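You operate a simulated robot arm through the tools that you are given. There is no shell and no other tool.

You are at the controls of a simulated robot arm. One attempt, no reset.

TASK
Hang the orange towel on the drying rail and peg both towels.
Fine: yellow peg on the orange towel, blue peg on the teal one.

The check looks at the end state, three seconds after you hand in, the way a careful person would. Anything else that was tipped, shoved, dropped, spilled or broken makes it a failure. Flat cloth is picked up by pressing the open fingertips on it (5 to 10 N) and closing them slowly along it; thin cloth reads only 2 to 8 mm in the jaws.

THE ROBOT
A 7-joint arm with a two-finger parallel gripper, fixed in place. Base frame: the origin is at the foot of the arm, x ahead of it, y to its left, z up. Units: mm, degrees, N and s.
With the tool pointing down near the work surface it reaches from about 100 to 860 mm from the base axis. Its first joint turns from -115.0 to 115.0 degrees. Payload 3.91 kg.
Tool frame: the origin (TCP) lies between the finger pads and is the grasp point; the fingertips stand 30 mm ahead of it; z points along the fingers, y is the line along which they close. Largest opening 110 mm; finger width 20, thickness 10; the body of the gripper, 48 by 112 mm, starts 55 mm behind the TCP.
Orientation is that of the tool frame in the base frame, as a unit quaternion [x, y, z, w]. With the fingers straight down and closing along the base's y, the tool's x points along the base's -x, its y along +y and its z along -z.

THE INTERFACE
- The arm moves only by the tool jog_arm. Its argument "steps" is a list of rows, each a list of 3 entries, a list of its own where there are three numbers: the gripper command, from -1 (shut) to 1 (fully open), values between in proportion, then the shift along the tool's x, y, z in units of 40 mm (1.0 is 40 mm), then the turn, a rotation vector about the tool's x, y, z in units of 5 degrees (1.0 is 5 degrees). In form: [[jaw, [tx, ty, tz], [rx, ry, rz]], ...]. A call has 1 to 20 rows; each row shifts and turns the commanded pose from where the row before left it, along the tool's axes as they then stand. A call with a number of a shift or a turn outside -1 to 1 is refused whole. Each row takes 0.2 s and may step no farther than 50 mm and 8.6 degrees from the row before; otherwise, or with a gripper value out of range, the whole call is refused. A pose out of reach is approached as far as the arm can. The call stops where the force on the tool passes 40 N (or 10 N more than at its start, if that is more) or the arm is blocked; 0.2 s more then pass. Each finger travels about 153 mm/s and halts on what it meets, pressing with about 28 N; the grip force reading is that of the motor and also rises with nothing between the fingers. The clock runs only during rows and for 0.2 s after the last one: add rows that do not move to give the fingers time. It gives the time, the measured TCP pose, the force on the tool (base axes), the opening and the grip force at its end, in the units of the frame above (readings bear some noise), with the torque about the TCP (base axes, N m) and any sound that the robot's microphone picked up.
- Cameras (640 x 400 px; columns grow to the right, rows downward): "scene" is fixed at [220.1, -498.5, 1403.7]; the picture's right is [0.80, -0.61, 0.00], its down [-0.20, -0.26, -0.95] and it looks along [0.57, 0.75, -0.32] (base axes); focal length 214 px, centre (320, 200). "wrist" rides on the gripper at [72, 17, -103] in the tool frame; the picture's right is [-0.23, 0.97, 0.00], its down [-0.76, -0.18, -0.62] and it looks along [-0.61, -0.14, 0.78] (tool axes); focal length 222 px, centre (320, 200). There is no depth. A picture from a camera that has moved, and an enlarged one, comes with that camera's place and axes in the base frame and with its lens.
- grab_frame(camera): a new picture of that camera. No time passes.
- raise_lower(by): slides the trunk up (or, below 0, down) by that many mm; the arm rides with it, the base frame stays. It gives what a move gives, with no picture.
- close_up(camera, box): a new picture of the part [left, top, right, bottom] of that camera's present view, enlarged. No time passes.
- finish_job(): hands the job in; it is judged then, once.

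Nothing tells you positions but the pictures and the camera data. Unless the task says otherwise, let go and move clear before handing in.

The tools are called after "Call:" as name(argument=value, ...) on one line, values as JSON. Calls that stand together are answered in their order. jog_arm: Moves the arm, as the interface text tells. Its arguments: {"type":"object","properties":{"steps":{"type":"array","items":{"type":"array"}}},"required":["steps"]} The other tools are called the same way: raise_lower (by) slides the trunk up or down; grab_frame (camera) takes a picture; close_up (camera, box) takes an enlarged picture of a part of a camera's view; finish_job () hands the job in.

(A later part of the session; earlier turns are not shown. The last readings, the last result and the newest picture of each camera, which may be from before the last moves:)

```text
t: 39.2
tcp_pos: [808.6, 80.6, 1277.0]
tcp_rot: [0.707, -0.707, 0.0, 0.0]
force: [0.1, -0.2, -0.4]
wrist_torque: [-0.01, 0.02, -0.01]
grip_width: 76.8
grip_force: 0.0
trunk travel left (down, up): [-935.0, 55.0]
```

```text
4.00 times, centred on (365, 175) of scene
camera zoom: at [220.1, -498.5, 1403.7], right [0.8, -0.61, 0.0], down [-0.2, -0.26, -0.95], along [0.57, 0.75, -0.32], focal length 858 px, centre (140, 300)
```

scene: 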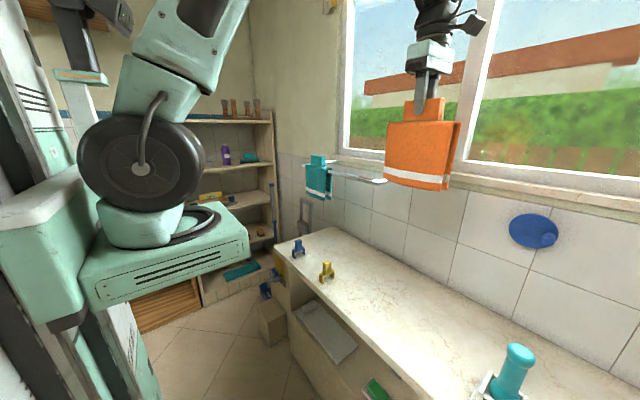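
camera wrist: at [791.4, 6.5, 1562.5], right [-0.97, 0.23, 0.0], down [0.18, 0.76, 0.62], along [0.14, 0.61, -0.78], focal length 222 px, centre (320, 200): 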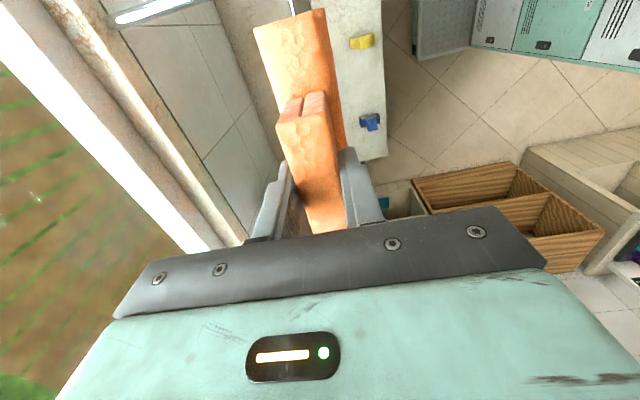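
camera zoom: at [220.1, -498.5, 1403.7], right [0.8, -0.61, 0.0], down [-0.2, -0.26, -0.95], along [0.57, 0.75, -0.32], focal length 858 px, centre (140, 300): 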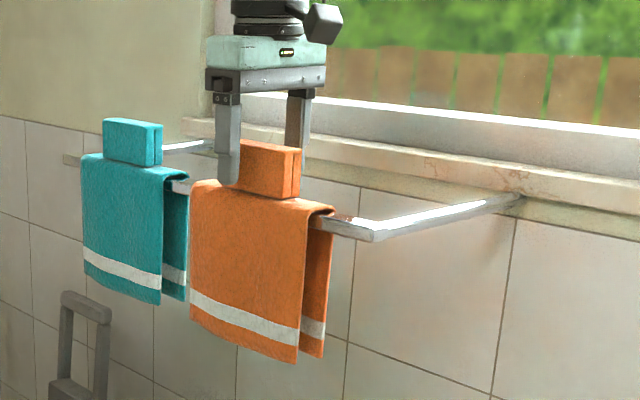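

The orange towel hangs. I rise clear and look at it from the wrist.

Call:
jog_arm(steps=[[0.4, [0, 0, -0.5], [0, 0, 0]], [0.4, [0, 0, -0.8], [0, 0, 0]], [0.4, [0, 0, -0.9], [0, 0, 0]], [0.4, [0, 0, -0.9], [0, 0, 0]], [0.6, [0, 0, -0.9], [0, 0, 0]], [0.6, [0, 0, -0.6], [0, 0, 0]], [0.6, [0, 0, 0], [0, 0, 0]]])

Call:
grab_frame(camera="wrist")

Call:
close_up(camera="scene", box=[295, 130, 425, 230])

```text
t: 40.8
tcp_pos: [807.6, 79.6, 1461.4]
tcp_rot: [-0.707, 0.707, 0.0, 0.0]
force: [0.2, -0.1, 0.5]
wrist_torque: [-0.02, 0.0, -0.01]
grip_width: 87.9
grip_force: 0.1
trunk travel left (down, up): [-935.0, 55.0]
```

```text
taken
camera wrist: at [789.2, 7.7, 1564.9], right [-0.97, 0.23, 0.0], down [0.18, 0.76, 0.62], along [0.14, 0.61, -0.78], focal length 222 px, centre (320, 200)
```

wrist: 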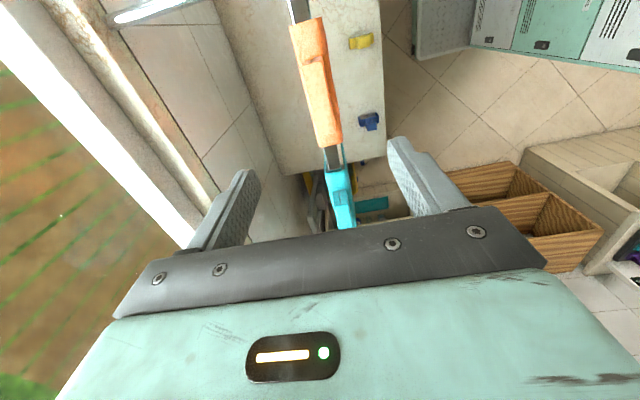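

```text
4.00 times, centred on (360, 180) of scene
camera zoom: at [220.1, -498.5, 1403.7], right [0.8, -0.61, 0.0], down [-0.2, -0.26, -0.95], along [0.57, 0.75, -0.32], focal length 858 px, centre (160, 280)
```

zoom: 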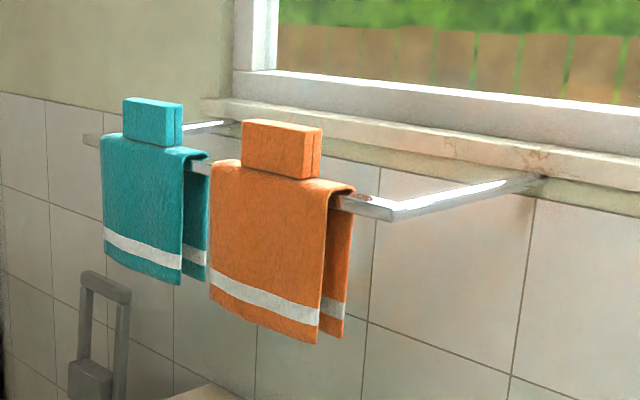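

Both towels hang nicely. I zoom in to measure where the pegs will go.

Call:
close_up(camera="wrist", box=[260, 0, 360, 62])

Call:
close_up(camera="wrist", box=[270, 80, 410, 240])

```text
6.40 times, centred on (310, 31) of wrist
camera zoom: at [789.2, 7.7, 1564.9], right [-0.97, 0.23, 0.0], down [0.18, 0.76, 0.62], along [0.14, 0.61, -0.78], focal length 1422 px, centre (384, 1282)
```

zoom: 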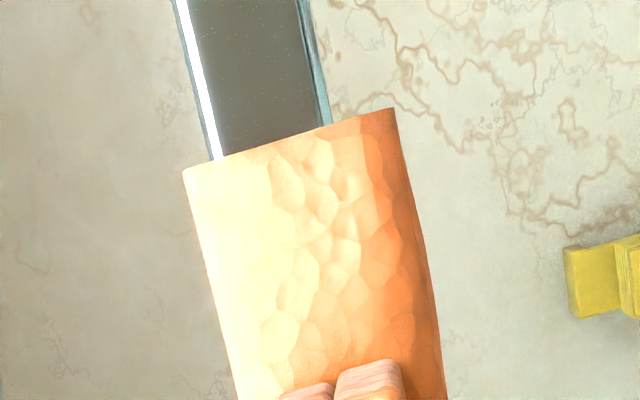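

```text
2.50 times, centred on (340, 160) of wrist
camera zoom: at [789.2, 7.7, 1564.9], right [-0.97, 0.23, 0.0], down [0.18, 0.76, 0.62], along [0.14, 0.61, -0.78], focal length 555 px, centre (270, 300)
```

zoom: 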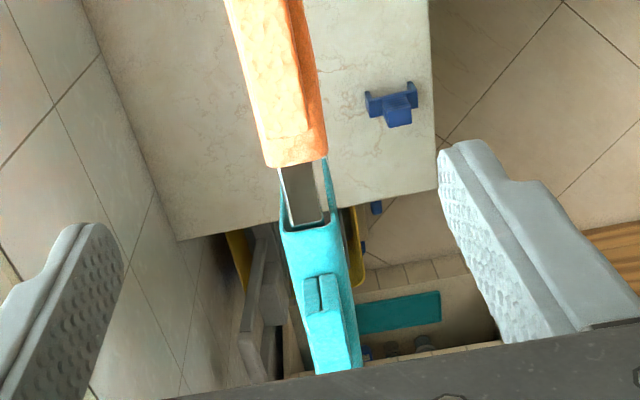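

Orange's free top strip is at y≈3–39 and teal's at y≈207–247. Now I fetch the yellow peg: I back off in x, then go down in front of the towels.

Call:
jog_arm(steps=[[0.4, [0, 0.6, 0], [0, 0, 0]], [0.4, [0, 0.9, 0], [0, 0, 0]], [0.4, [0, 0.9, 0], [0, 0, 0]], [0.4, [0, 0.9, 0], [0, 0, 0]], [0.4, [0.12, 0.4, 0], [0, 0, 0]], [0.4, [0.12, 0, 0], [0, 0, 0]]])

Call:
raise_lower(by=-430)

Call:
grab_frame(camera="wrist")

Call:
grab_frame(camera="scene")

```text
t: 42.2
tcp_pos: [661.7, 69.7, 1462.5]
tcp_rot: [-0.707, 0.707, 0.0, 0.0]
force: [0.6, 0.1, 1.5]
wrist_torque: [-0.02, 0.0, -0.02]
grip_width: 77.2
grip_force: 0.1
trunk travel left (down, up): [-935.0, 55.0]
```

```text
refused: -430 is not a number from -400 to 400
```

```text
taken
camera wrist: at [643.0, -2.4, 1565.1], right [-0.97, 0.23, 0.0], down [0.18, 0.76, 0.62], along [0.14, 0.61, -0.78], focal length 222 px, centre (320, 200)
```

wrist: 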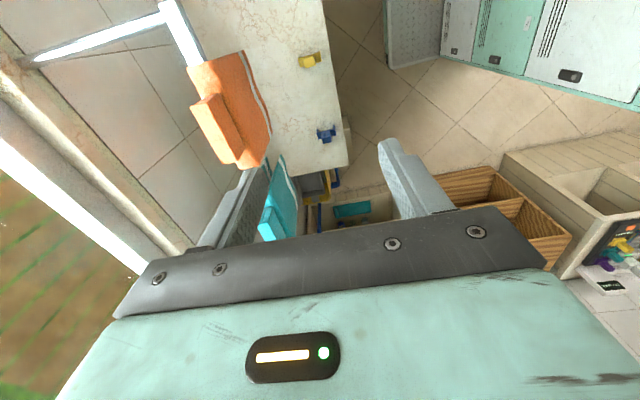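

```text
taken
```

scene: 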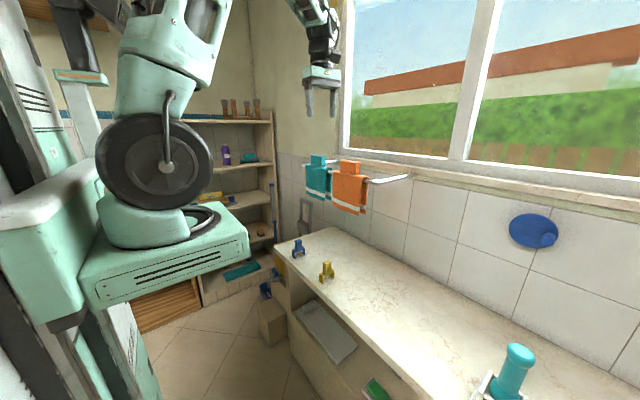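

Call:
raise_lower(by=-390)

Call:
grab_frame(camera="wrist")

Call:
close_up(camera="wrist", box=[250, 20, 390, 110])

Call:
grab_frame(camera="scene")

Call:
close_up(camera="scene", box=[285, 230, 345, 290])

```text
t: 45.9
tcp_pos: [661.3, 69.5, 1072.0]
tcp_rot: [-0.707, 0.708, 0.0, -0.001]
force: [-0.1, 0.4, -0.3]
wrist_torque: [0.0, 0.05, 0.05]
grip_width: 76.9
grip_force: 0.1
trunk travel left (down, up): [-545.0, 445.0]
```

```text
taken
camera wrist: at [643.3, -2.4, 1175.1], right [-0.97, 0.23, 0.0], down [0.18, 0.76, 0.62], along [0.14, 0.61, -0.78], focal length 222 px, centre (320, 200)
```

wrist: 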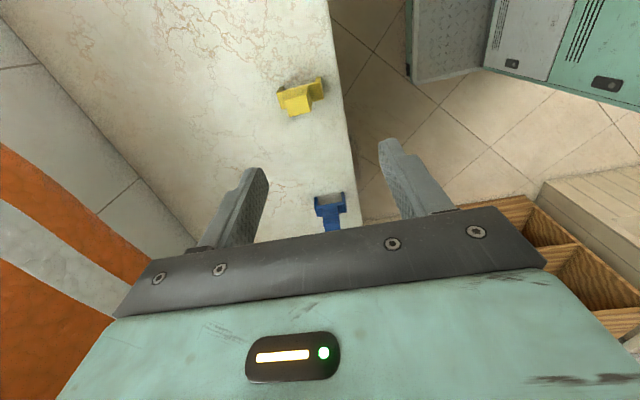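

```text
4.44 times, centred on (320, 65) of wrist
camera zoom: at [643.3, -2.4, 1175.1], right [-0.97, 0.23, 0.0], down [0.18, 0.76, 0.62], along [0.14, 0.61, -0.78], focal length 987 px, centre (320, 800)
```

zoom: 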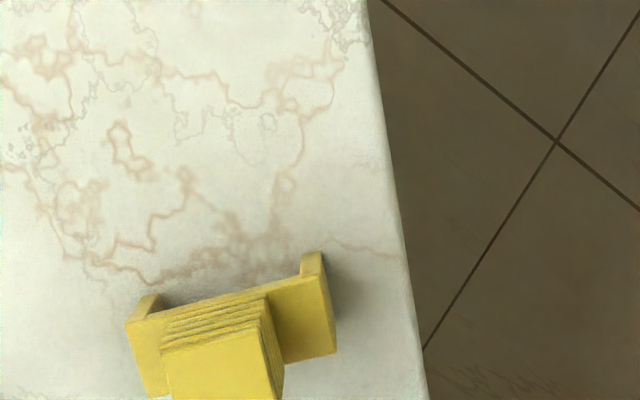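

```text
taken
```

scene: 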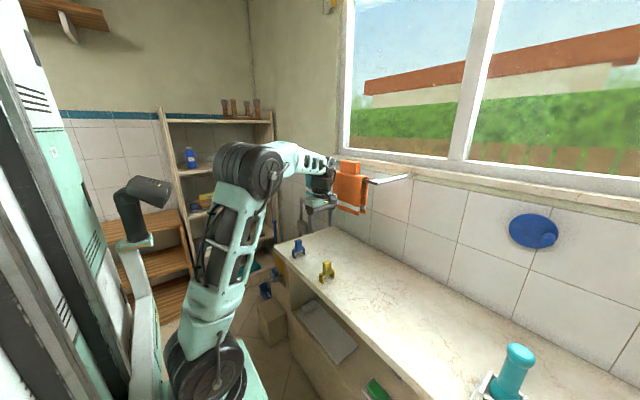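

```text
6.67 times, centred on (315, 260) of scene
camera zoom: at [220.1, -498.5, 1403.7], right [0.8, -0.61, 0.0], down [-0.2, -0.26, -0.95], along [0.57, 0.75, -0.32], focal length 1430 px, centre (353, -200)
```

zoom: 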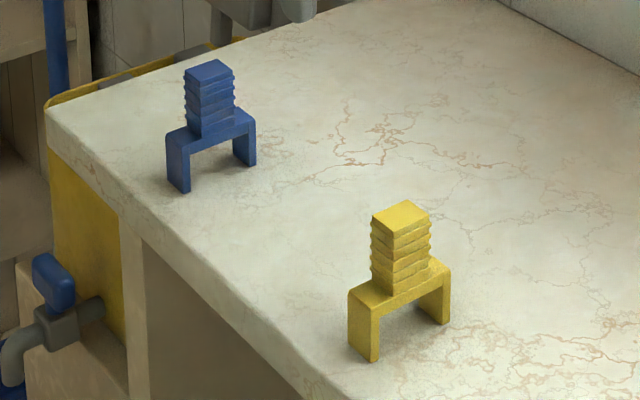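

Call:
close_up(camera="wrist", box=[265, 65, 345, 125])

Call:
close_up(camera="wrist", box=[295, 180, 365, 235])

Call:
close_up(camera="scene", box=[312, 255, 342, 287])

```text
6.67 times, centred on (305, 95) of wrist
camera zoom: at [643.3, -2.4, 1175.1], right [-0.97, 0.23, 0.0], down [0.18, 0.76, 0.62], along [0.14, 0.61, -0.78], focal length 1481 px, centre (420, 900)
```

zoom: 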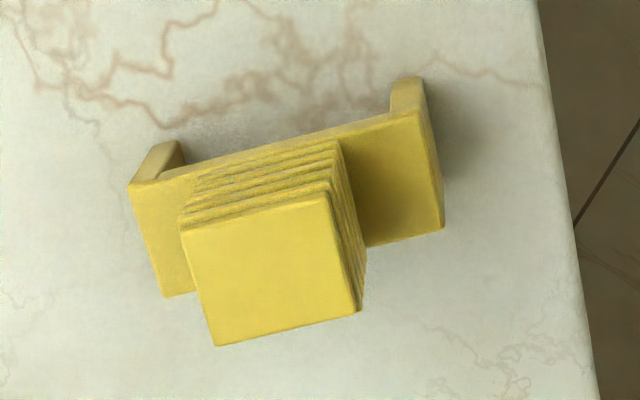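

```text
7.27 times, centred on (330, 208) of wrist
camera zoom: at [643.3, -2.4, 1175.1], right [-0.97, 0.23, 0.0], down [0.18, 0.76, 0.62], along [0.14, 0.61, -0.78], focal length 1615 px, centre (247, 146)
```

zoom: 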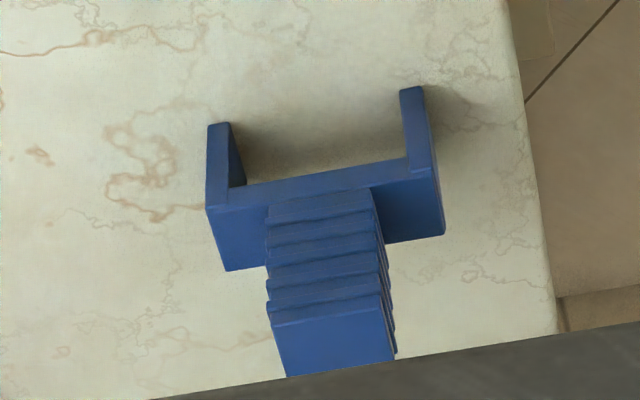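

```text
12.50 times, centred on (327, 271) of scene
camera zoom: at [220.1, -498.5, 1403.7], right [0.8, -0.61, 0.0], down [-0.2, -0.26, -0.95], along [0.57, 0.75, -0.32], focal length 2681 px, centre (232, -688)
```

zoom: 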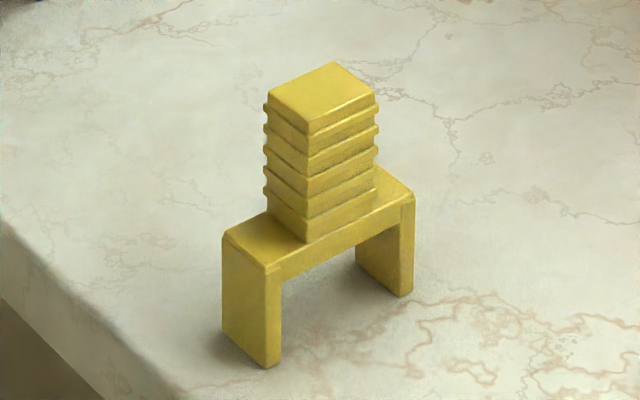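

Yellow peg: handle x 675–703, y 59–81, top z≈885, beam top ≈838, table ≈801. Peg inner gap ≈45 mm, which fits the ~40 mm towel. I align above it and lower.

Call:
jog_arm(steps=[[0.4, [0, -0.35, 0], [0, 0, 0]], [0.4, [-0.01, -0.34, 0], [0, 0, 0]], [0.4, [0, 0, 0], [0, 0, 0]]])

Call:
raise_lower(by=-110)

Call:
grab_frame(camera="wrist")

Call:
close_up(camera="wrist", box=[260, 60, 380, 160])

Call:
grab_frame(camera="scene")

```text
t: 46.7
tcp_pos: [689.4, 68.9, 1071.9]
tcp_rot: [-0.707, 0.707, 0.0, 0.0]
force: [0.1, 0.3, 0.6]
wrist_torque: [0.02, 0.0, -0.02]
grip_width: 76.9
grip_force: 0.1
trunk travel left (down, up): [-545.0, 445.0]
```

```text
t: 48.2
tcp_pos: [690.6, 68.5, 961.9]
tcp_rot: [0.707, -0.707, 0.0, 0.0]
force: [0.0, 0.4, -0.3]
wrist_torque: [0.02, 0.04, 0.0]
grip_width: 77.1
grip_force: 0.1
trunk travel left (down, up): [-435.0, 555.0]
```

```text
taken
camera wrist: at [671.1, -2.4, 1065.2], right [-0.97, 0.23, 0.0], down [0.18, 0.76, 0.62], along [0.14, 0.61, -0.78], focal length 222 px, centre (320, 200)
```

wrist: 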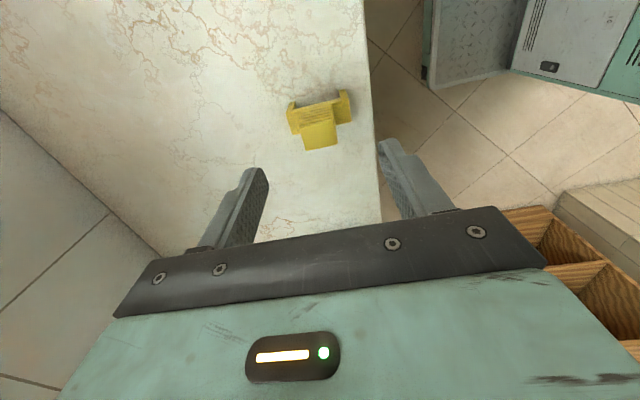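

```text
4.00 times, centred on (320, 110) of wrist
camera zoom: at [671.1, -2.4, 1065.2], right [-0.97, 0.23, 0.0], down [0.18, 0.76, 0.62], along [0.14, 0.61, -0.78], focal length 888 px, centre (320, 560)
```

zoom: 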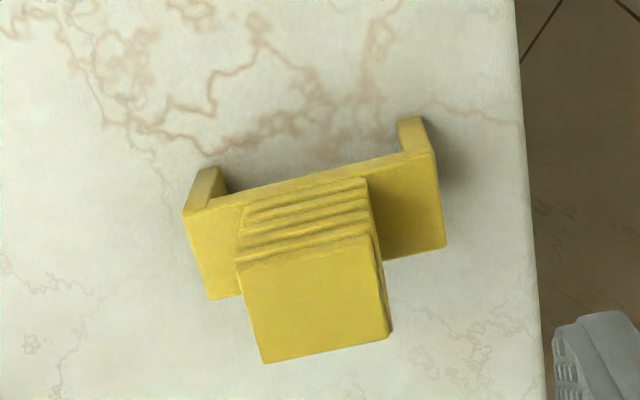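

```text
taken
```

scene: 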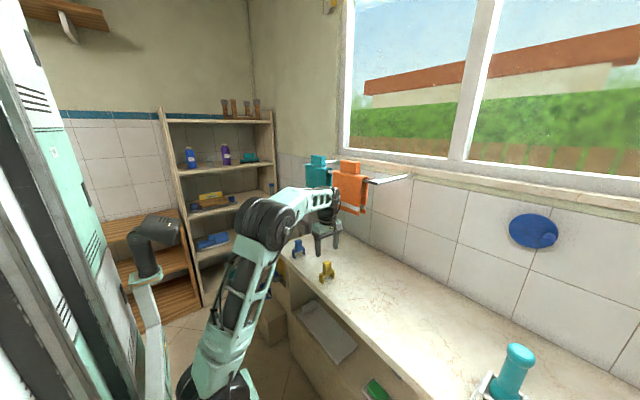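

Well aligned (peg centre 689,69). I descend and grip.

Call:
jog_arm(steps=[[0.4, [0, 0, 0.5], [0, 0, 0]], [0.4, [0, 0, 0.5], [0, 0, 0]], [0.4, [0, 0, 0.5], [0, 0, 0]], [0.4, [0, 0, 0.4], [0, 0, 0]], [0.4, [0, 0, 0.28], [0, 0, 0]], [0.4, [0, 0, 0], [0, 0, 0]]])

Call:
grab_frame(camera="wrist")

Call:
close_up(camera="scene", box=[280, 190, 380, 290])

```text
t: 49.6
tcp_pos: [687.2, 70.1, 874.8]
tcp_rot: [0.707, -0.707, 0.0, 0.0]
force: [-0.4, -1.7, -0.1]
wrist_torque: [0.0, 0.0, 0.01]
grip_width: 76.8
grip_force: 0.0
trunk travel left (down, up): [-435.0, 555.0]
```

```text
taken
camera wrist: at [670.1, -2.4, 978.5], right [-0.97, 0.23, 0.0], down [0.18, 0.76, 0.62], along [0.14, 0.61, -0.78], focal length 222 px, centre (320, 200)
```

wrist: 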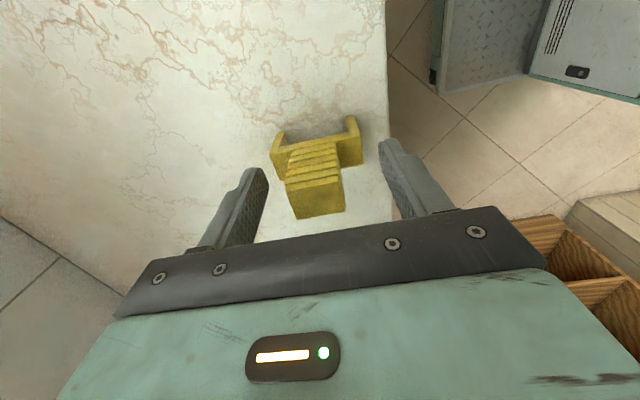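

```text
4.00 times, centred on (330, 240) of scene
camera zoom: at [220.1, -498.5, 1403.7], right [0.8, -0.61, 0.0], down [-0.2, -0.26, -0.95], along [0.57, 0.75, -0.32], focal length 858 px, centre (280, 40)
```

zoom: 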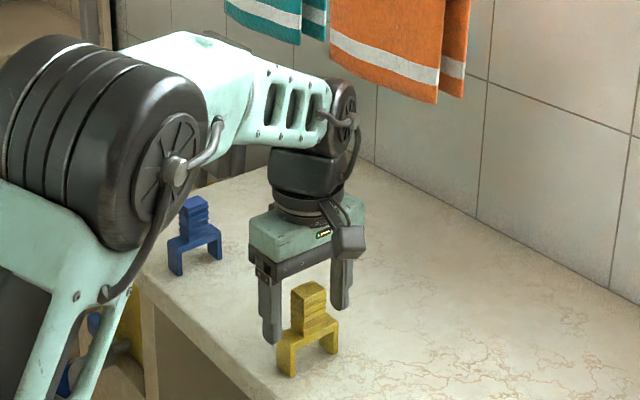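

Call:
jog_arm(steps=[[0.1, [0, 0, 0], [0, 0, 0]], [-0.2, [0, 0, 0], [0, 0, 0]], [-0.35, [0, 0, 0], [0, 0, 0]], [-0.45, [0, 0, 0], [0, 0, 0]], [-0.55, [0, 0, 0], [0, 0, 0]], [-0.7, [0, 0, 0], [0, 0, 0]], [-1, [0, 0, 0], [0, 0, 0]], [-1, [0, 0, 0], [0, 0, 0]]])

Call:
grab_frame(camera="wrist")

Call:
close_up(camera="wrist", box=[260, 90, 380, 240])

```text
t: 51.4
tcp_pos: [688.0, 70.0, 874.7]
tcp_rot: [-0.707, 0.707, 0.0, 0.0]
force: [1.1, 0.8, 0.1]
wrist_torque: [-0.01, -0.01, 0.02]
grip_width: 28.9
grip_force: 27.9
trunk travel left (down, up): [-435.0, 555.0]
```

```text
taken
camera wrist: at [670.1, -2.3, 978.6], right [-0.97, 0.23, 0.0], down [0.18, 0.76, 0.62], along [0.14, 0.61, -0.78], focal length 222 px, centre (320, 200)
```

wrist: 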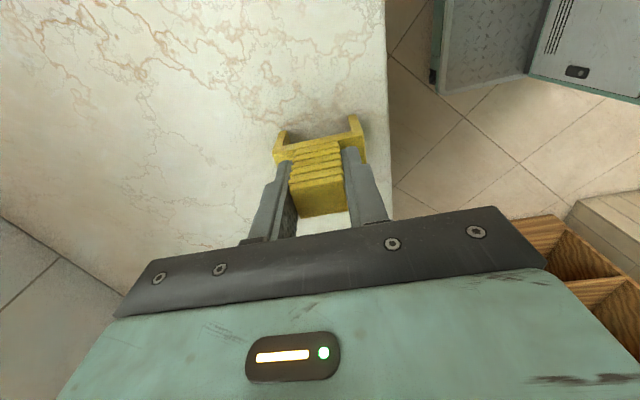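

```text
2.67 times, centred on (320, 165) of wrist
camera zoom: at [670.1, -2.3, 978.6], right [-0.97, 0.23, 0.0], down [0.18, 0.76, 0.62], along [0.14, 0.61, -0.78], focal length 592 px, centre (320, 293)
```

zoom: 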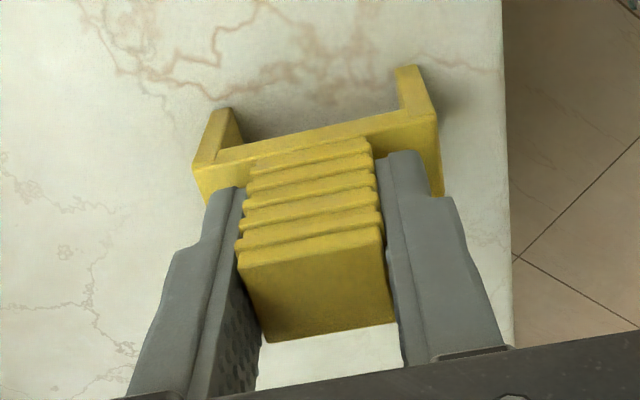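

The peg is gripped (28.9 mm). I lift a little, verify, then raise.

Call:
jog_arm(steps=[[-1, [0, 0, -0.2], [0, 0, 0]], [-1, [0, 0, -0.5], [0, 0, 0]], [-1, [0, 0, -0.6], [0, 0, 0]], [-1, [0, 0, -0.5], [0, 0, 0]], [-1, [0, 0, 0], [0, 0, 0]]])

Call:
raise_lower(by=400)

Call:
raise_lower(by=100)

Call:
grab_frame(camera="wrist")

Call:
grab_frame(camera="scene")

```text
t: 52.6
tcp_pos: [688.9, 69.6, 946.6]
tcp_rot: [0.707, -0.707, 0.001, 0.0]
force: [-0.4, 0.2, -0.1]
wrist_torque: [-0.03, 0.0, -0.03]
grip_width: 29.2
grip_force: 28.0
trunk travel left (down, up): [-435.0, 555.0]
```

```text
t: 56.4
tcp_pos: [688.8, 70.7, 1346.6]
tcp_rot: [-0.707, 0.707, 0.0, 0.0]
force: [0.0, 0.5, -0.4]
wrist_torque: [0.02, 0.01, 0.02]
grip_width: 29.1
grip_force: 27.9
trunk travel left (down, up): [-835.0, 155.0]
```

```text
t: 57.7
tcp_pos: [688.6, 69.2, 1446.4]
tcp_rot: [0.707, -0.707, 0.0, 0.0]
force: [-0.4, -0.6, -0.7]
wrist_torque: [-0.01, -0.03, -0.01]
grip_width: 28.9
grip_force: 28.1
trunk travel left (down, up): [-935.0, 55.0]
```

```text
taken
camera wrist: at [671.2, -2.5, 1549.9], right [-0.97, 0.23, 0.0], down [0.18, 0.76, 0.62], along [0.14, 0.61, -0.78], focal length 222 px, centre (320, 200)
```

wrist: 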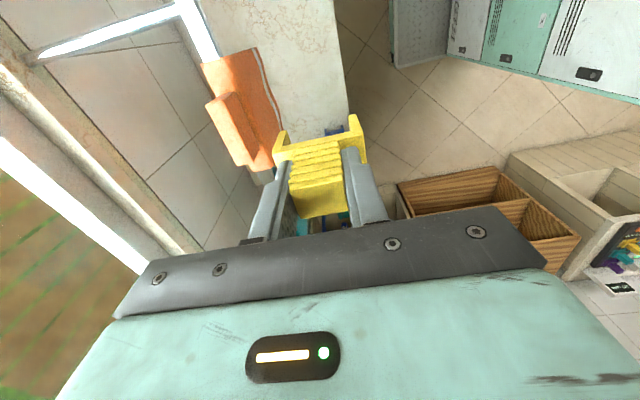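

```text
taken
```

scene: 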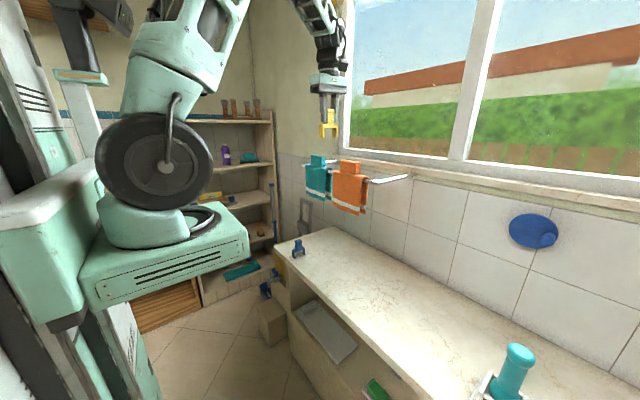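

The peg is held well. I move it above the orange towel's near strip (806.5, 21).

Call:
jog_arm(steps=[[-1, [0.3, -0.6, 0], [0, 0, 0]], [-1, [0.4, -0.8, 0], [0, 0, 0]], [-1, [0.4, -0.8, 0], [0, 0, 0]], [-1, [0.11, -0.5, 0], [0, 0, 0]], [-1, [0, -0.24, 0], [0, 0, 0]], [-1, [0, 0, 0], [0, 0, 0]], [-1, [0, 0, 0], [0, 0, 0]]])

Call:
grab_frame(camera="wrist")

Call:
close_up(camera="wrist", box=[250, 50, 390, 240])

Call:
close_up(camera="scene", box=[330, 110, 410, 190])

```text
t: 59.3
tcp_pos: [807.3, 21.6, 1447.4]
tcp_rot: [-0.707, 0.708, 0.0, 0.0]
force: [0.1, -0.7, 0.5]
wrist_torque: [0.04, 0.01, 0.02]
grip_width: 29.1
grip_force: 28.0
trunk travel left (down, up): [-935.0, 55.0]
```

```text
taken
camera wrist: at [789.6, -51.2, 1550.2], right [-0.97, 0.23, 0.0], down [0.18, 0.76, 0.62], along [0.14, 0.61, -0.78], focal length 222 px, centre (320, 200)
```

wrist: 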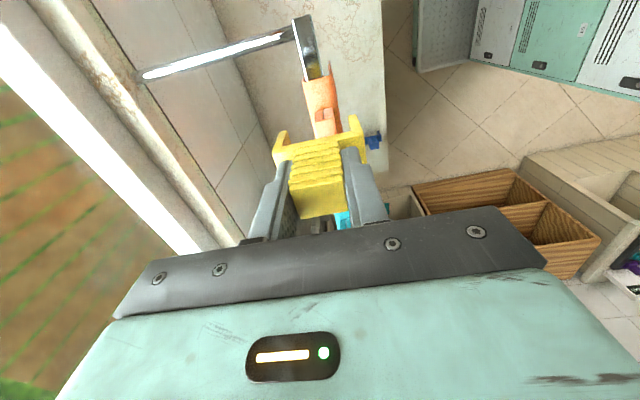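

```text
2.11 times, centred on (320, 145) of wrist
camera zoom: at [789.6, -51.2, 1550.2], right [-0.97, 0.23, 0.0], down [0.18, 0.76, 0.62], along [0.14, 0.61, -0.78], focal length 468 px, centre (320, 316)
```

zoom: 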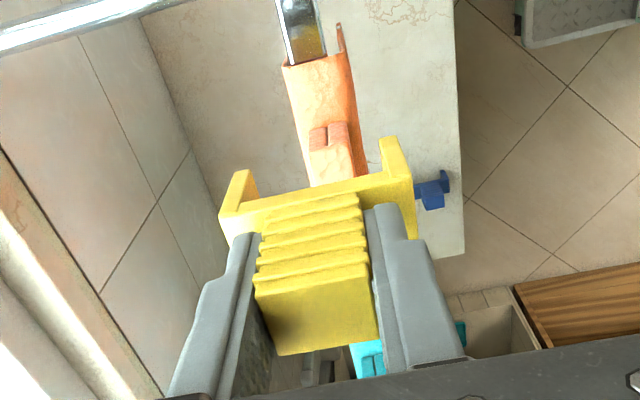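

```text
5.00 times, centred on (370, 150) of scene
camera zoom: at [220.1, -498.5, 1403.7], right [0.8, -0.61, 0.0], down [-0.2, -0.26, -0.95], along [0.57, 0.75, -0.32], focal length 1072 px, centre (70, 450)
```

zoom: 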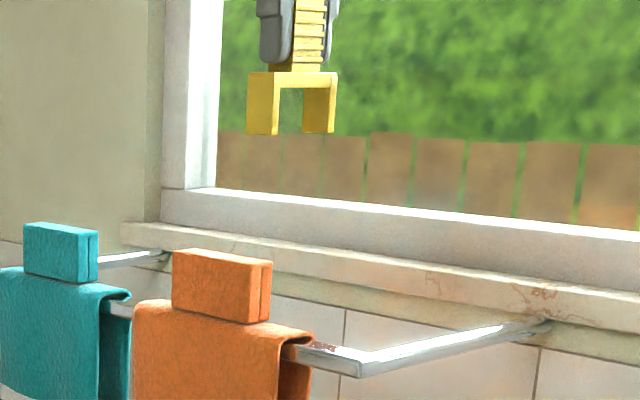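

Call:
close_up(camera="wrist", box=[280, 50, 360, 140])

```text
4.44 times, centred on (320, 95) of wrist
camera zoom: at [789.6, -51.2, 1550.2], right [-0.97, 0.23, 0.0], down [0.18, 0.76, 0.62], along [0.14, 0.61, -0.78], focal length 987 px, centre (320, 667)
```

zoom: 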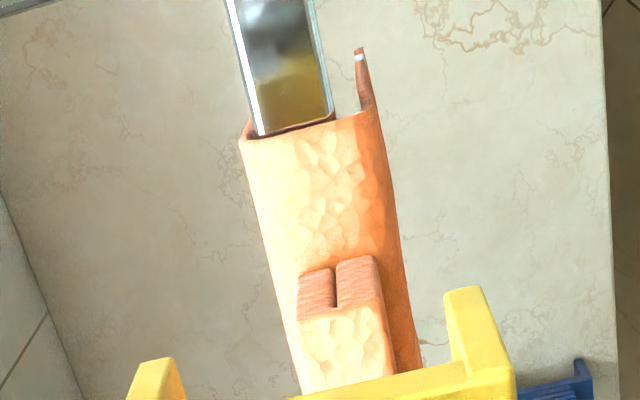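

The peg's inner gap spans x 781–831, comfortably over the towel (787–825). I lower to just above the towel and check.

Call:
jog_arm(steps=[[-1, [0, 0, 0.5], [0, 0, 0]], [-1, [0, 0, 0.7], [0, 0, 0]], [-1, [0, 0, 0.7], [0, 0, 0]], [-1, [0, 0, 0.7], [0, 0, 0]], [-1, [0, 0, 0.4], [0, 0, 0]], [-1, [0, 0, 0.1], [0, 0, 0]], [-1, [0, 0, 0], [0, 0, 0]]])

Call:
close_up(camera="wrist", box=[250, 30, 390, 240])

Call:
close_up(camera="scene", box=[330, 130, 400, 200])

```text
t: 60.9
tcp_pos: [807.8, 18.7, 1323.4]
tcp_rot: [-0.706, 0.708, 0.0, 0.001]
force: [0.1, -0.4, -0.7]
wrist_torque: [0.0, 0.02, 0.02]
grip_width: 28.9
grip_force: 28.2
trunk travel left (down, up): [-935.0, 55.0]
```

```text
1.90 times, centred on (320, 135) of wrist
camera zoom: at [789.7, -51.4, 1425.6], right [-0.97, 0.23, 0.0], down [0.18, 0.76, 0.62], along [0.14, 0.61, -0.78], focal length 423 px, centre (320, 324)
```

zoom: 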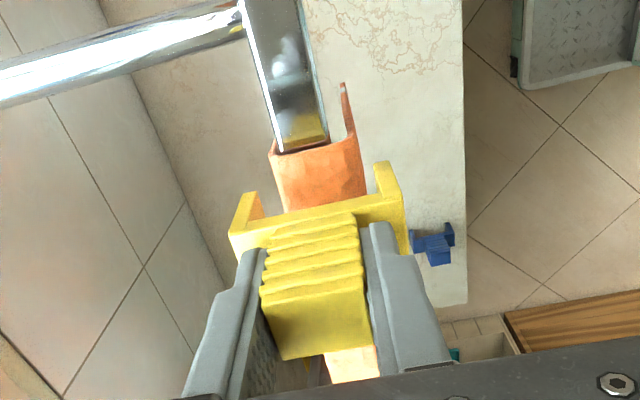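

```text
5.71 times, centred on (365, 165) of scene
camera zoom: at [220.1, -498.5, 1403.7], right [0.8, -0.61, 0.0], down [-0.2, -0.26, -0.95], along [0.57, 0.75, -0.32], focal length 1226 px, centre (63, 400)
```

zoom: 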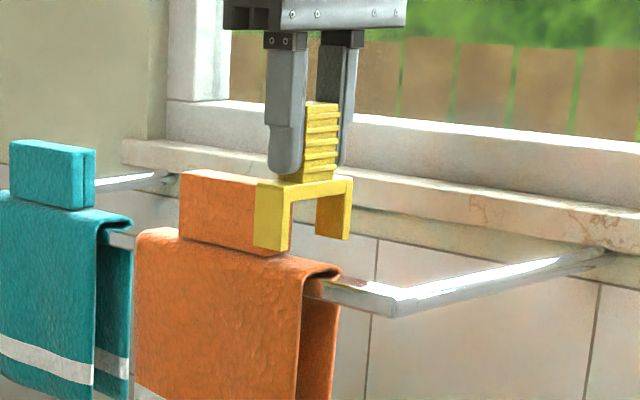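

Well centred. I lower onto the towel.

Call:
jog_arm(steps=[[-1, [0, 0, 0.2], [0, 0, 0]], [-1, [0, 0, 0.2], [0, 0, 0]], [-1, [0, 0, 0.2], [0, 0, 0]], [-1, [0, 0, 0.15], [0, 0, 0]], [-1, [0, 0, 0], [0, 0, 0]]])

Call:
jog_arm(steps=[[-1, [0, 0, 0.05], [0, 0, 0]], [-1, [0, 0, 0.05], [0, 0, 0]], [-1, [0, 0, 0], [0, 0, 0]]])

Call:
close_up(camera="scene", box=[330, 130, 400, 200])

Call:
close_up(camera="wrist", box=[250, 30, 390, 240])

```text
t: 62.1
tcp_pos: [805.8, 21.1, 1292.6]
tcp_rot: [-0.706, 0.708, 0.0, 0.0]
force: [0.5, -0.3, 0.0]
wrist_torque: [0.01, 0.0, 0.01]
grip_width: 29.1
grip_force: 27.8
trunk travel left (down, up): [-935.0, 55.0]
```

```text
t: 62.9
tcp_pos: [807.3, 22.2, 1288.1]
tcp_rot: [-0.707, 0.707, 0.001, 0.0]
force: [-0.1, -0.4, -0.2]
wrist_torque: [-0.04, 0.01, -0.03]
grip_width: 29.0
grip_force: 28.3
trunk travel left (down, up): [-935.0, 55.0]
```

```text
5.71 times, centred on (365, 165) of scene
camera zoom: at [220.1, -498.5, 1403.7], right [0.8, -0.61, 0.0], down [-0.2, -0.26, -0.95], along [0.57, 0.75, -0.32], focal length 1226 px, centre (63, 400)
```

zoom: 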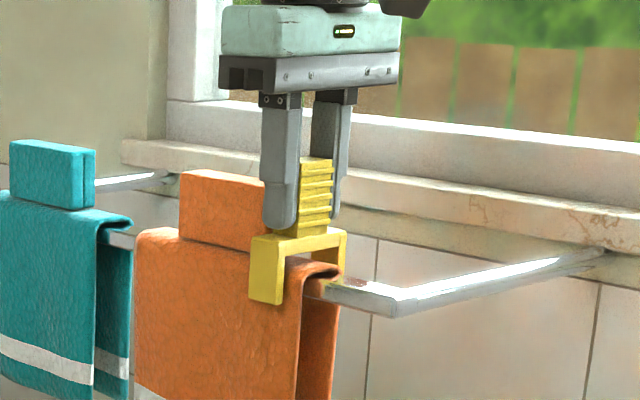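

```text
1.90 times, centred on (320, 135) of wrist
camera zoom: at [789.0, -50.2, 1391.5], right [-0.97, 0.23, 0.0], down [0.18, 0.76, 0.62], along [0.14, 0.61, -0.78], focal length 423 px, centre (320, 324)
```

zoom: 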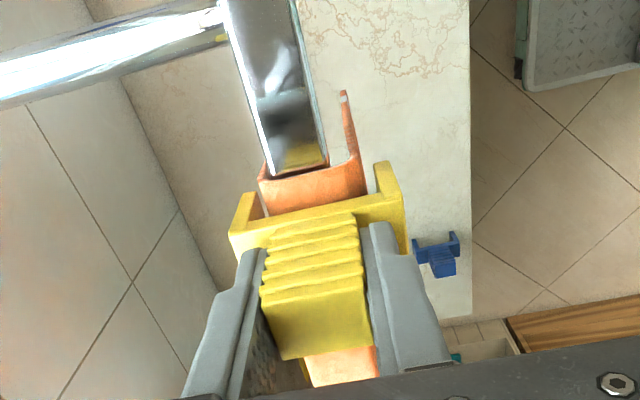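

The legs straddle both flaps. I continue down in 2 mm steps to contact.

Call:
jog_arm(steps=[[-1, [0, 0, 0.05], [0, 0, 0]], [-1, [0, 0, 0.05], [0, 0, 0]], [-1, [0, 0, 0], [0, 0, 0]]])

Call:
jog_arm(steps=[[-1, [0, 0, 0.05], [0, 0, 0]], [-1, [0, 0, 0], [0, 0, 0]]])

Call:
jog_arm(steps=[[-1, [0, 0, 0.05], [0, 0, 0]], [-1, [0, 0, 0], [0, 0, 0]]])

Call:
close_up(camera="scene", box=[340, 145, 390, 185])

```text
t: 63.7
tcp_pos: [806.3, 21.5, 1284.5]
tcp_rot: [0.707, -0.707, 0.0, 0.001]
force: [-0.3, -0.3, -0.6]
wrist_torque: [0.02, 0.01, -0.03]
grip_width: 29.0
grip_force: 28.1
trunk travel left (down, up): [-935.0, 55.0]
```

```text
t: 64.3
tcp_pos: [806.3, 21.6, 1283.4]
tcp_rot: [-0.707, 0.707, 0.0, -0.001]
force: [-0.2, -0.1, 0.0]
wrist_torque: [-0.01, 0.01, -0.02]
grip_width: 29.2
grip_force: 28.0
trunk travel left (down, up): [-935.0, 55.0]
```

```text
t: 64.9
tcp_pos: [806.4, 20.2, 1282.1]
tcp_rot: [-0.707, 0.707, -0.001, 0.001]
force: [-1.5, -0.6, 8.1]
wrist_torque: [-0.04, 0.05, -0.02]
grip_width: 29.1
grip_force: 28.2
trunk travel left (down, up): [-935.0, 55.0]
```

```text
10.00 times, centred on (365, 165) of scene
camera zoom: at [220.1, -498.5, 1403.7], right [0.8, -0.61, 0.0], down [-0.2, -0.26, -0.95], along [0.57, 0.75, -0.32], focal length 2145 px, centre (-130, 550)
```

zoom: 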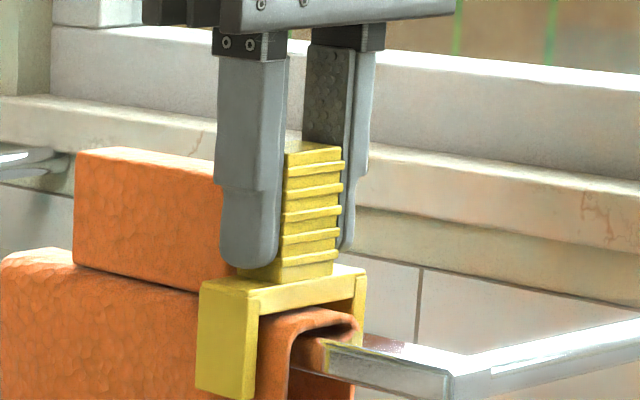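

Seated with 8 N contact. I release gently.

Call:
jog_arm(steps=[[-0.5, [0, 0, 0], [0, 0, 0]], [-0.4, [0, 0, 0], [0, 0, 0]], [-0.25, [0, 0, 0], [0, 0, 0]], [-0.1, [0, 0, 0], [0, 0, 0]], [0.1, [0, 0, 0], [0, 0, 0]], [0.1, [0, 0, 0], [0, 0, 0]]])

Call:
close_up(camera="scene", box=[330, 130, 400, 200])

Call:
jog_arm(steps=[[0.1, [0, 0, -0.3], [0, 0, 0]], [0.1, [0, 0, -0.7], [0, 0, 0]], [0.1, [0, 0, -0.9], [0, 0, 0]], [0.1, [0, 0, -0.9], [0, 0, 0]], [0.1, [0, 0, -0.9], [0, 0, 0]], [0.1, [0, 0, -0.7], [0, 0, 0]], [0.4, [0, 0, 0], [0, 0, 0]]])

Call:
grab_frame(camera="wrist")

Call:
close_up(camera="scene", box=[295, 130, 415, 220])

```text
t: 66.3
tcp_pos: [807.2, 21.6, 1280.4]
tcp_rot: [0.708, -0.706, 0.0, 0.0]
force: [-0.3, -0.1, -0.1]
wrist_torque: [0.0, 0.01, 0.01]
grip_width: 60.4
grip_force: 0.0
trunk travel left (down, up): [-935.0, 55.0]
```

```text
5.71 times, centred on (365, 165) of scene
camera zoom: at [220.1, -498.5, 1403.7], right [0.8, -0.61, 0.0], down [-0.2, -0.26, -0.95], along [0.57, 0.75, -0.32], focal length 1226 px, centre (63, 400)
```

zoom: 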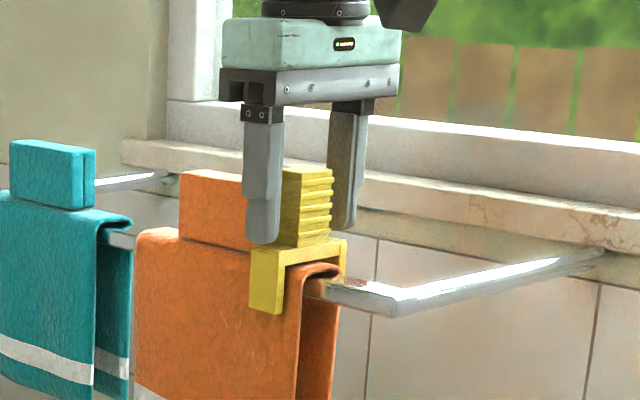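

```text
t: 67.9
tcp_pos: [807.5, 20.3, 1457.8]
tcp_rot: [0.707, -0.707, 0.001, 0.0]
force: [0.0, -0.2, 0.2]
wrist_torque: [-0.02, -0.01, 0.01]
grip_width: 77.0
grip_force: 0.1
trunk travel left (down, up): [-935.0, 55.0]
```

```text
taken
camera wrist: at [788.9, -51.7, 1561.0], right [-0.97, 0.23, 0.0], down [0.18, 0.76, 0.62], along [0.14, 0.61, -0.78], focal length 222 px, centre (320, 200)
```

wrist: 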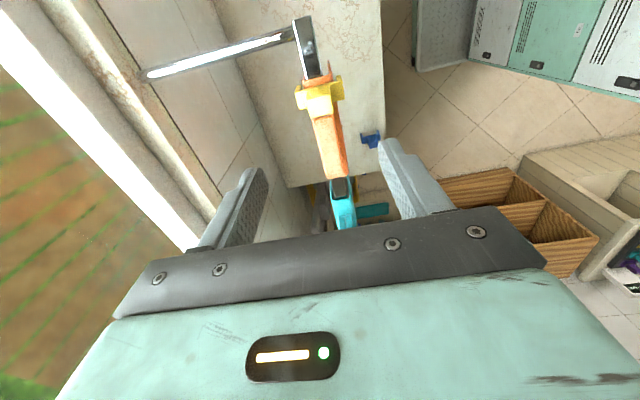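

```text
4.44 times, centred on (355, 175) of scene
camera zoom: at [220.1, -498.5, 1403.7], right [0.8, -0.61, 0.0], down [-0.2, -0.26, -0.95], along [0.57, 0.75, -0.32], focal length 953 px, centre (164, 311)
```

zoom: 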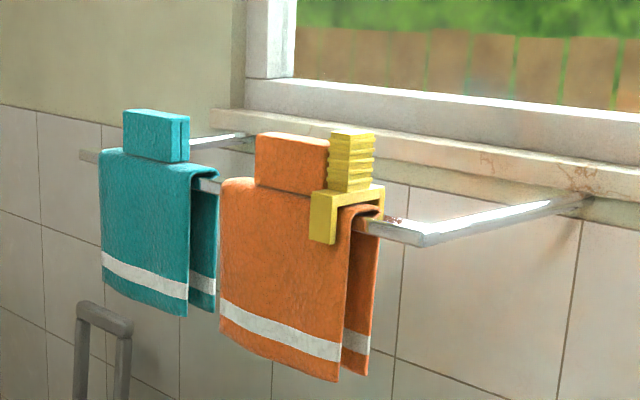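

The orange towel is pegged. Now the blue peg: I back off, go to (660, 285), and lower.

Call:
jog_arm(steps=[[0.4, [0, 0.6, 0], [0, 0, 0]], [0.4, [0, 0.9, 0], [0, 0, 0]], [0.4, [0, 0.9, 0], [0, 0, 0]], [0.4, [-0.3, 0.9, 0], [0, 0, 0]], [0.4, [-0.7, 0.4, 0], [0, 0, 0]], [0.4, [-0.9, 0, 0], [0, 0, 0]], [0.4, [-0.9, 0, 0], [0, 0, 0]], [0.4, [-0.9, 0, 0], [0, 0, 0]], [0.4, [-0.9, 0, 0], [0, 0, 0]], [0.4, [-0.9, 0, 0], [0, 0, 0]], [0.4, [-0.8, 0, 0], [0, 0, 0]], [0.4, [-0.4, 0, 0], [0, 0, 0]], [0.4, [0, 0, 0], [0, 0, 0]]])

Call:
raise_lower(by=-390)

Call:
grab_frame(camera="wrist")

Call:
grab_frame(camera="scene")

```text
t: 70.7
tcp_pos: [660.8, 288.5, 1457.2]
tcp_rot: [-0.706, 0.708, 0.0, 0.001]
force: [-0.8, -0.2, -0.4]
wrist_torque: [-0.01, -0.03, -0.04]
grip_width: 77.0
grip_force: 0.0
trunk travel left (down, up): [-935.0, 55.0]
```

```text
t: 74.5
tcp_pos: [659.2, 287.4, 1066.9]
tcp_rot: [-0.707, 0.707, 0.0, 0.0]
force: [-0.5, 0.0, -0.2]
wrist_torque: [-0.04, -0.01, -0.02]
grip_width: 77.2
grip_force: 0.1
trunk travel left (down, up): [-545.0, 445.0]
```

```text
taken
camera wrist: at [641.7, 216.5, 1170.8], right [-0.97, 0.23, 0.0], down [0.18, 0.76, 0.62], along [0.14, 0.61, -0.78], focal length 222 px, centre (320, 200)
```

wrist: 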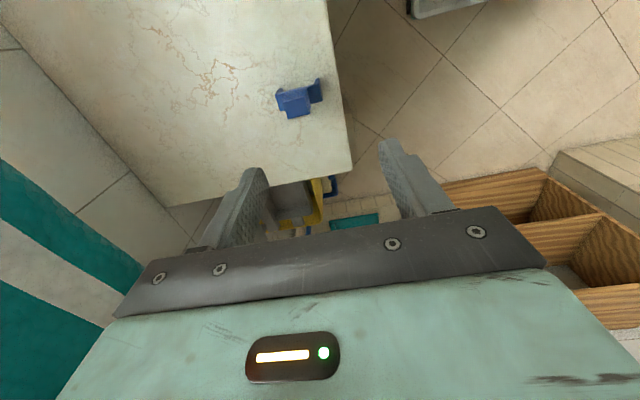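

```text
taken
```

scene: 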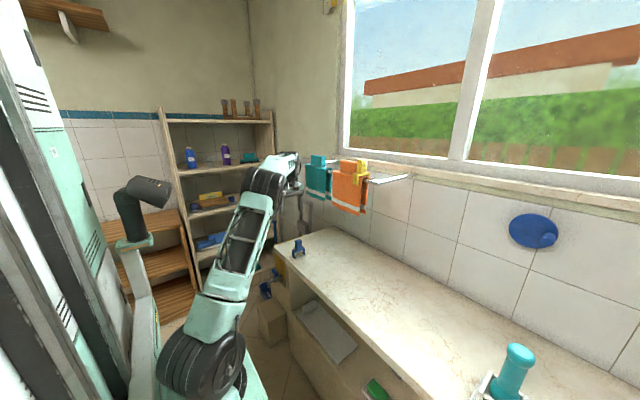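

Call:
close_up(camera="wrist", box=[265, 65, 345, 125])

```text
6.67 times, centred on (305, 95) of wrist
camera zoom: at [641.7, 216.5, 1170.8], right [-0.97, 0.23, 0.0], down [0.18, 0.76, 0.62], along [0.14, 0.61, -0.78], focal length 1481 px, centre (420, 900)
```

zoom: 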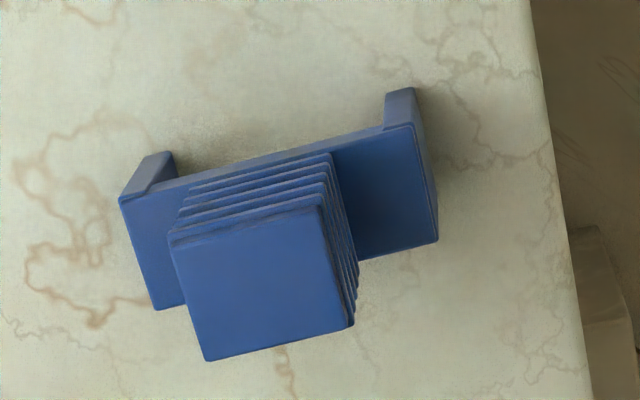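

The blue peg's centre is (689, 289.7) and it is aligned with the axes. I move above it and descend.

Call:
jog_arm(steps=[[0.4, [-0.03, -0.37, 0], [0, 0, 0]], [0.4, [0, -0.37, 0], [0, 0, 0]], [0.4, [0, 0, 0], [0, 0, 0]]])

Call:
raise_lower(by=-110)

Call:
close_up(camera="wrist", box=[260, 60, 380, 160])

Call:
close_up(camera="scene", box=[240, 150, 360, 270])

```text
t: 75.3
tcp_pos: [690.3, 290.1, 1068.2]
tcp_rot: [0.707, -0.707, 0.0, 0.0]
force: [0.1, 0.0, -0.2]
wrist_torque: [0.0, 0.01, -0.01]
grip_width: 77.0
grip_force: 0.1
trunk travel left (down, up): [-545.0, 445.0]
```

```text
t: 76.7
tcp_pos: [689.0, 290.4, 957.6]
tcp_rot: [0.707, -0.707, -0.001, 0.0]
force: [-0.2, 0.0, -0.1]
wrist_torque: [0.04, -0.03, -0.01]
grip_width: 76.9
grip_force: 0.1
trunk travel left (down, up): [-435.0, 555.0]
```

```text
4.00 times, centred on (320, 110) of wrist
camera zoom: at [671.6, 218.8, 1060.7], right [-0.97, 0.23, 0.0], down [0.18, 0.76, 0.62], along [0.14, 0.61, -0.78], focal length 888 px, centre (320, 560)
```

zoom: 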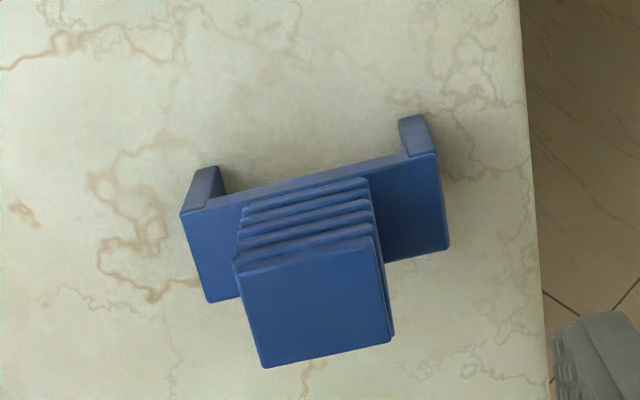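

```text
3.33 times, centred on (300, 210) of scene
camera zoom: at [220.1, -498.5, 1403.7], right [0.8, -0.61, 0.0], down [-0.2, -0.26, -0.95], along [0.57, 0.75, -0.32], focal length 715 px, centre (387, 167)
```

zoom: 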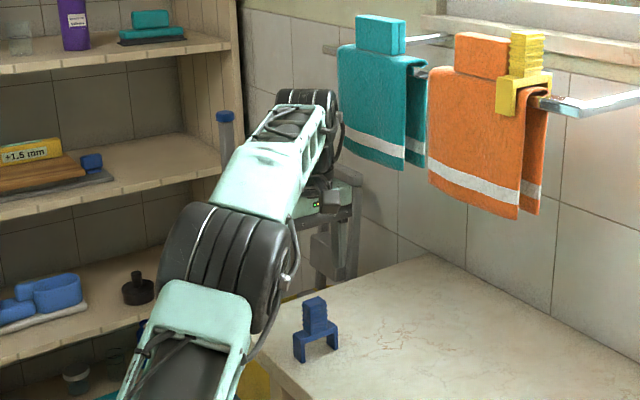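

Call:
jog_arm(steps=[[0.4, [0, 0, 0.5], [0, 0, 0]], [0.4, [0, 0, 0.5], [0, 0, 0]], [0.4, [0, 0, 0.5], [0, 0, 0]], [0.4, [0, 0, 0.4], [0, 0, 0]], [0.4, [0, 0, 0.18], [0, 0, 0]], [0.4, [0, 0, 0], [0, 0, 0]]])

Call:
grab_frame(camera="wrist")

```text
t: 78.1
tcp_pos: [689.9, 289.8, 872.9]
tcp_rot: [-0.707, 0.707, 0.0, 0.0]
force: [0.4, 0.4, -0.8]
wrist_torque: [-0.01, -0.01, 0.02]
grip_width: 77.3
grip_force: 0.0
trunk travel left (down, up): [-435.0, 555.0]
```

```text
taken
camera wrist: at [672.1, 218.6, 976.3], right [-0.97, 0.23, 0.0], down [0.18, 0.76, 0.62], along [0.14, 0.61, -0.78], focal length 222 px, centre (320, 200)
```

wrist: 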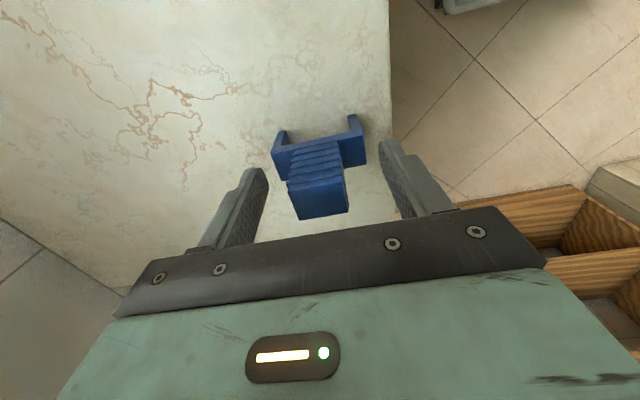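

Call:
jog_arm(steps=[[0.1, [0, 0, -0.03], [0, 0, 0]], [-0.2, [0, 0, 0], [0, 0, 0]], [-0.35, [0, 0, 0], [0, 0, 0]], [-0.45, [0, 0, 0], [0, 0, 0]], [-0.55, [0, 0, 0], [0, 0, 0]], [-0.7, [0, 0, 0], [0, 0, 0]], [-1, [0, 0, 0], [0, 0, 0]], [-1, [0, 0, 0], [0, 0, 0]]])

Call:
close_up(camera="wrist", box=[260, 90, 380, 240])

```text
t: 79.9
tcp_pos: [691.2, 291.0, 874.9]
tcp_rot: [0.707, -0.707, -0.001, 0.0]
force: [1.0, 0.2, 0.5]
wrist_torque: [0.01, -0.01, 0.0]
grip_width: 29.0
grip_force: 27.4
trunk travel left (down, up): [-435.0, 555.0]
```

```text
2.67 times, centred on (320, 165) of wrist
camera zoom: at [672.0, 218.8, 978.0], right [-0.97, 0.23, 0.0], down [0.18, 0.76, 0.62], along [0.14, 0.61, -0.78], focal length 592 px, centre (320, 293)
```

zoom: 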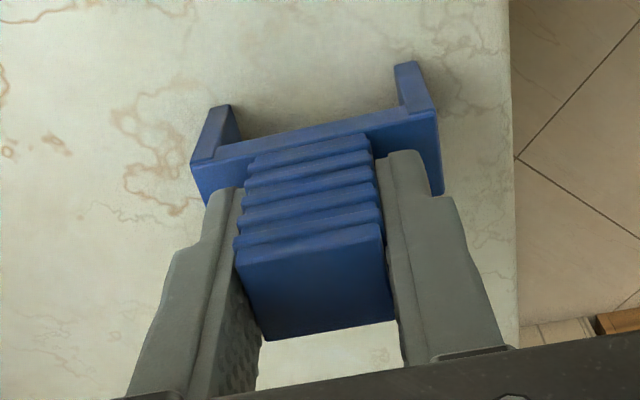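

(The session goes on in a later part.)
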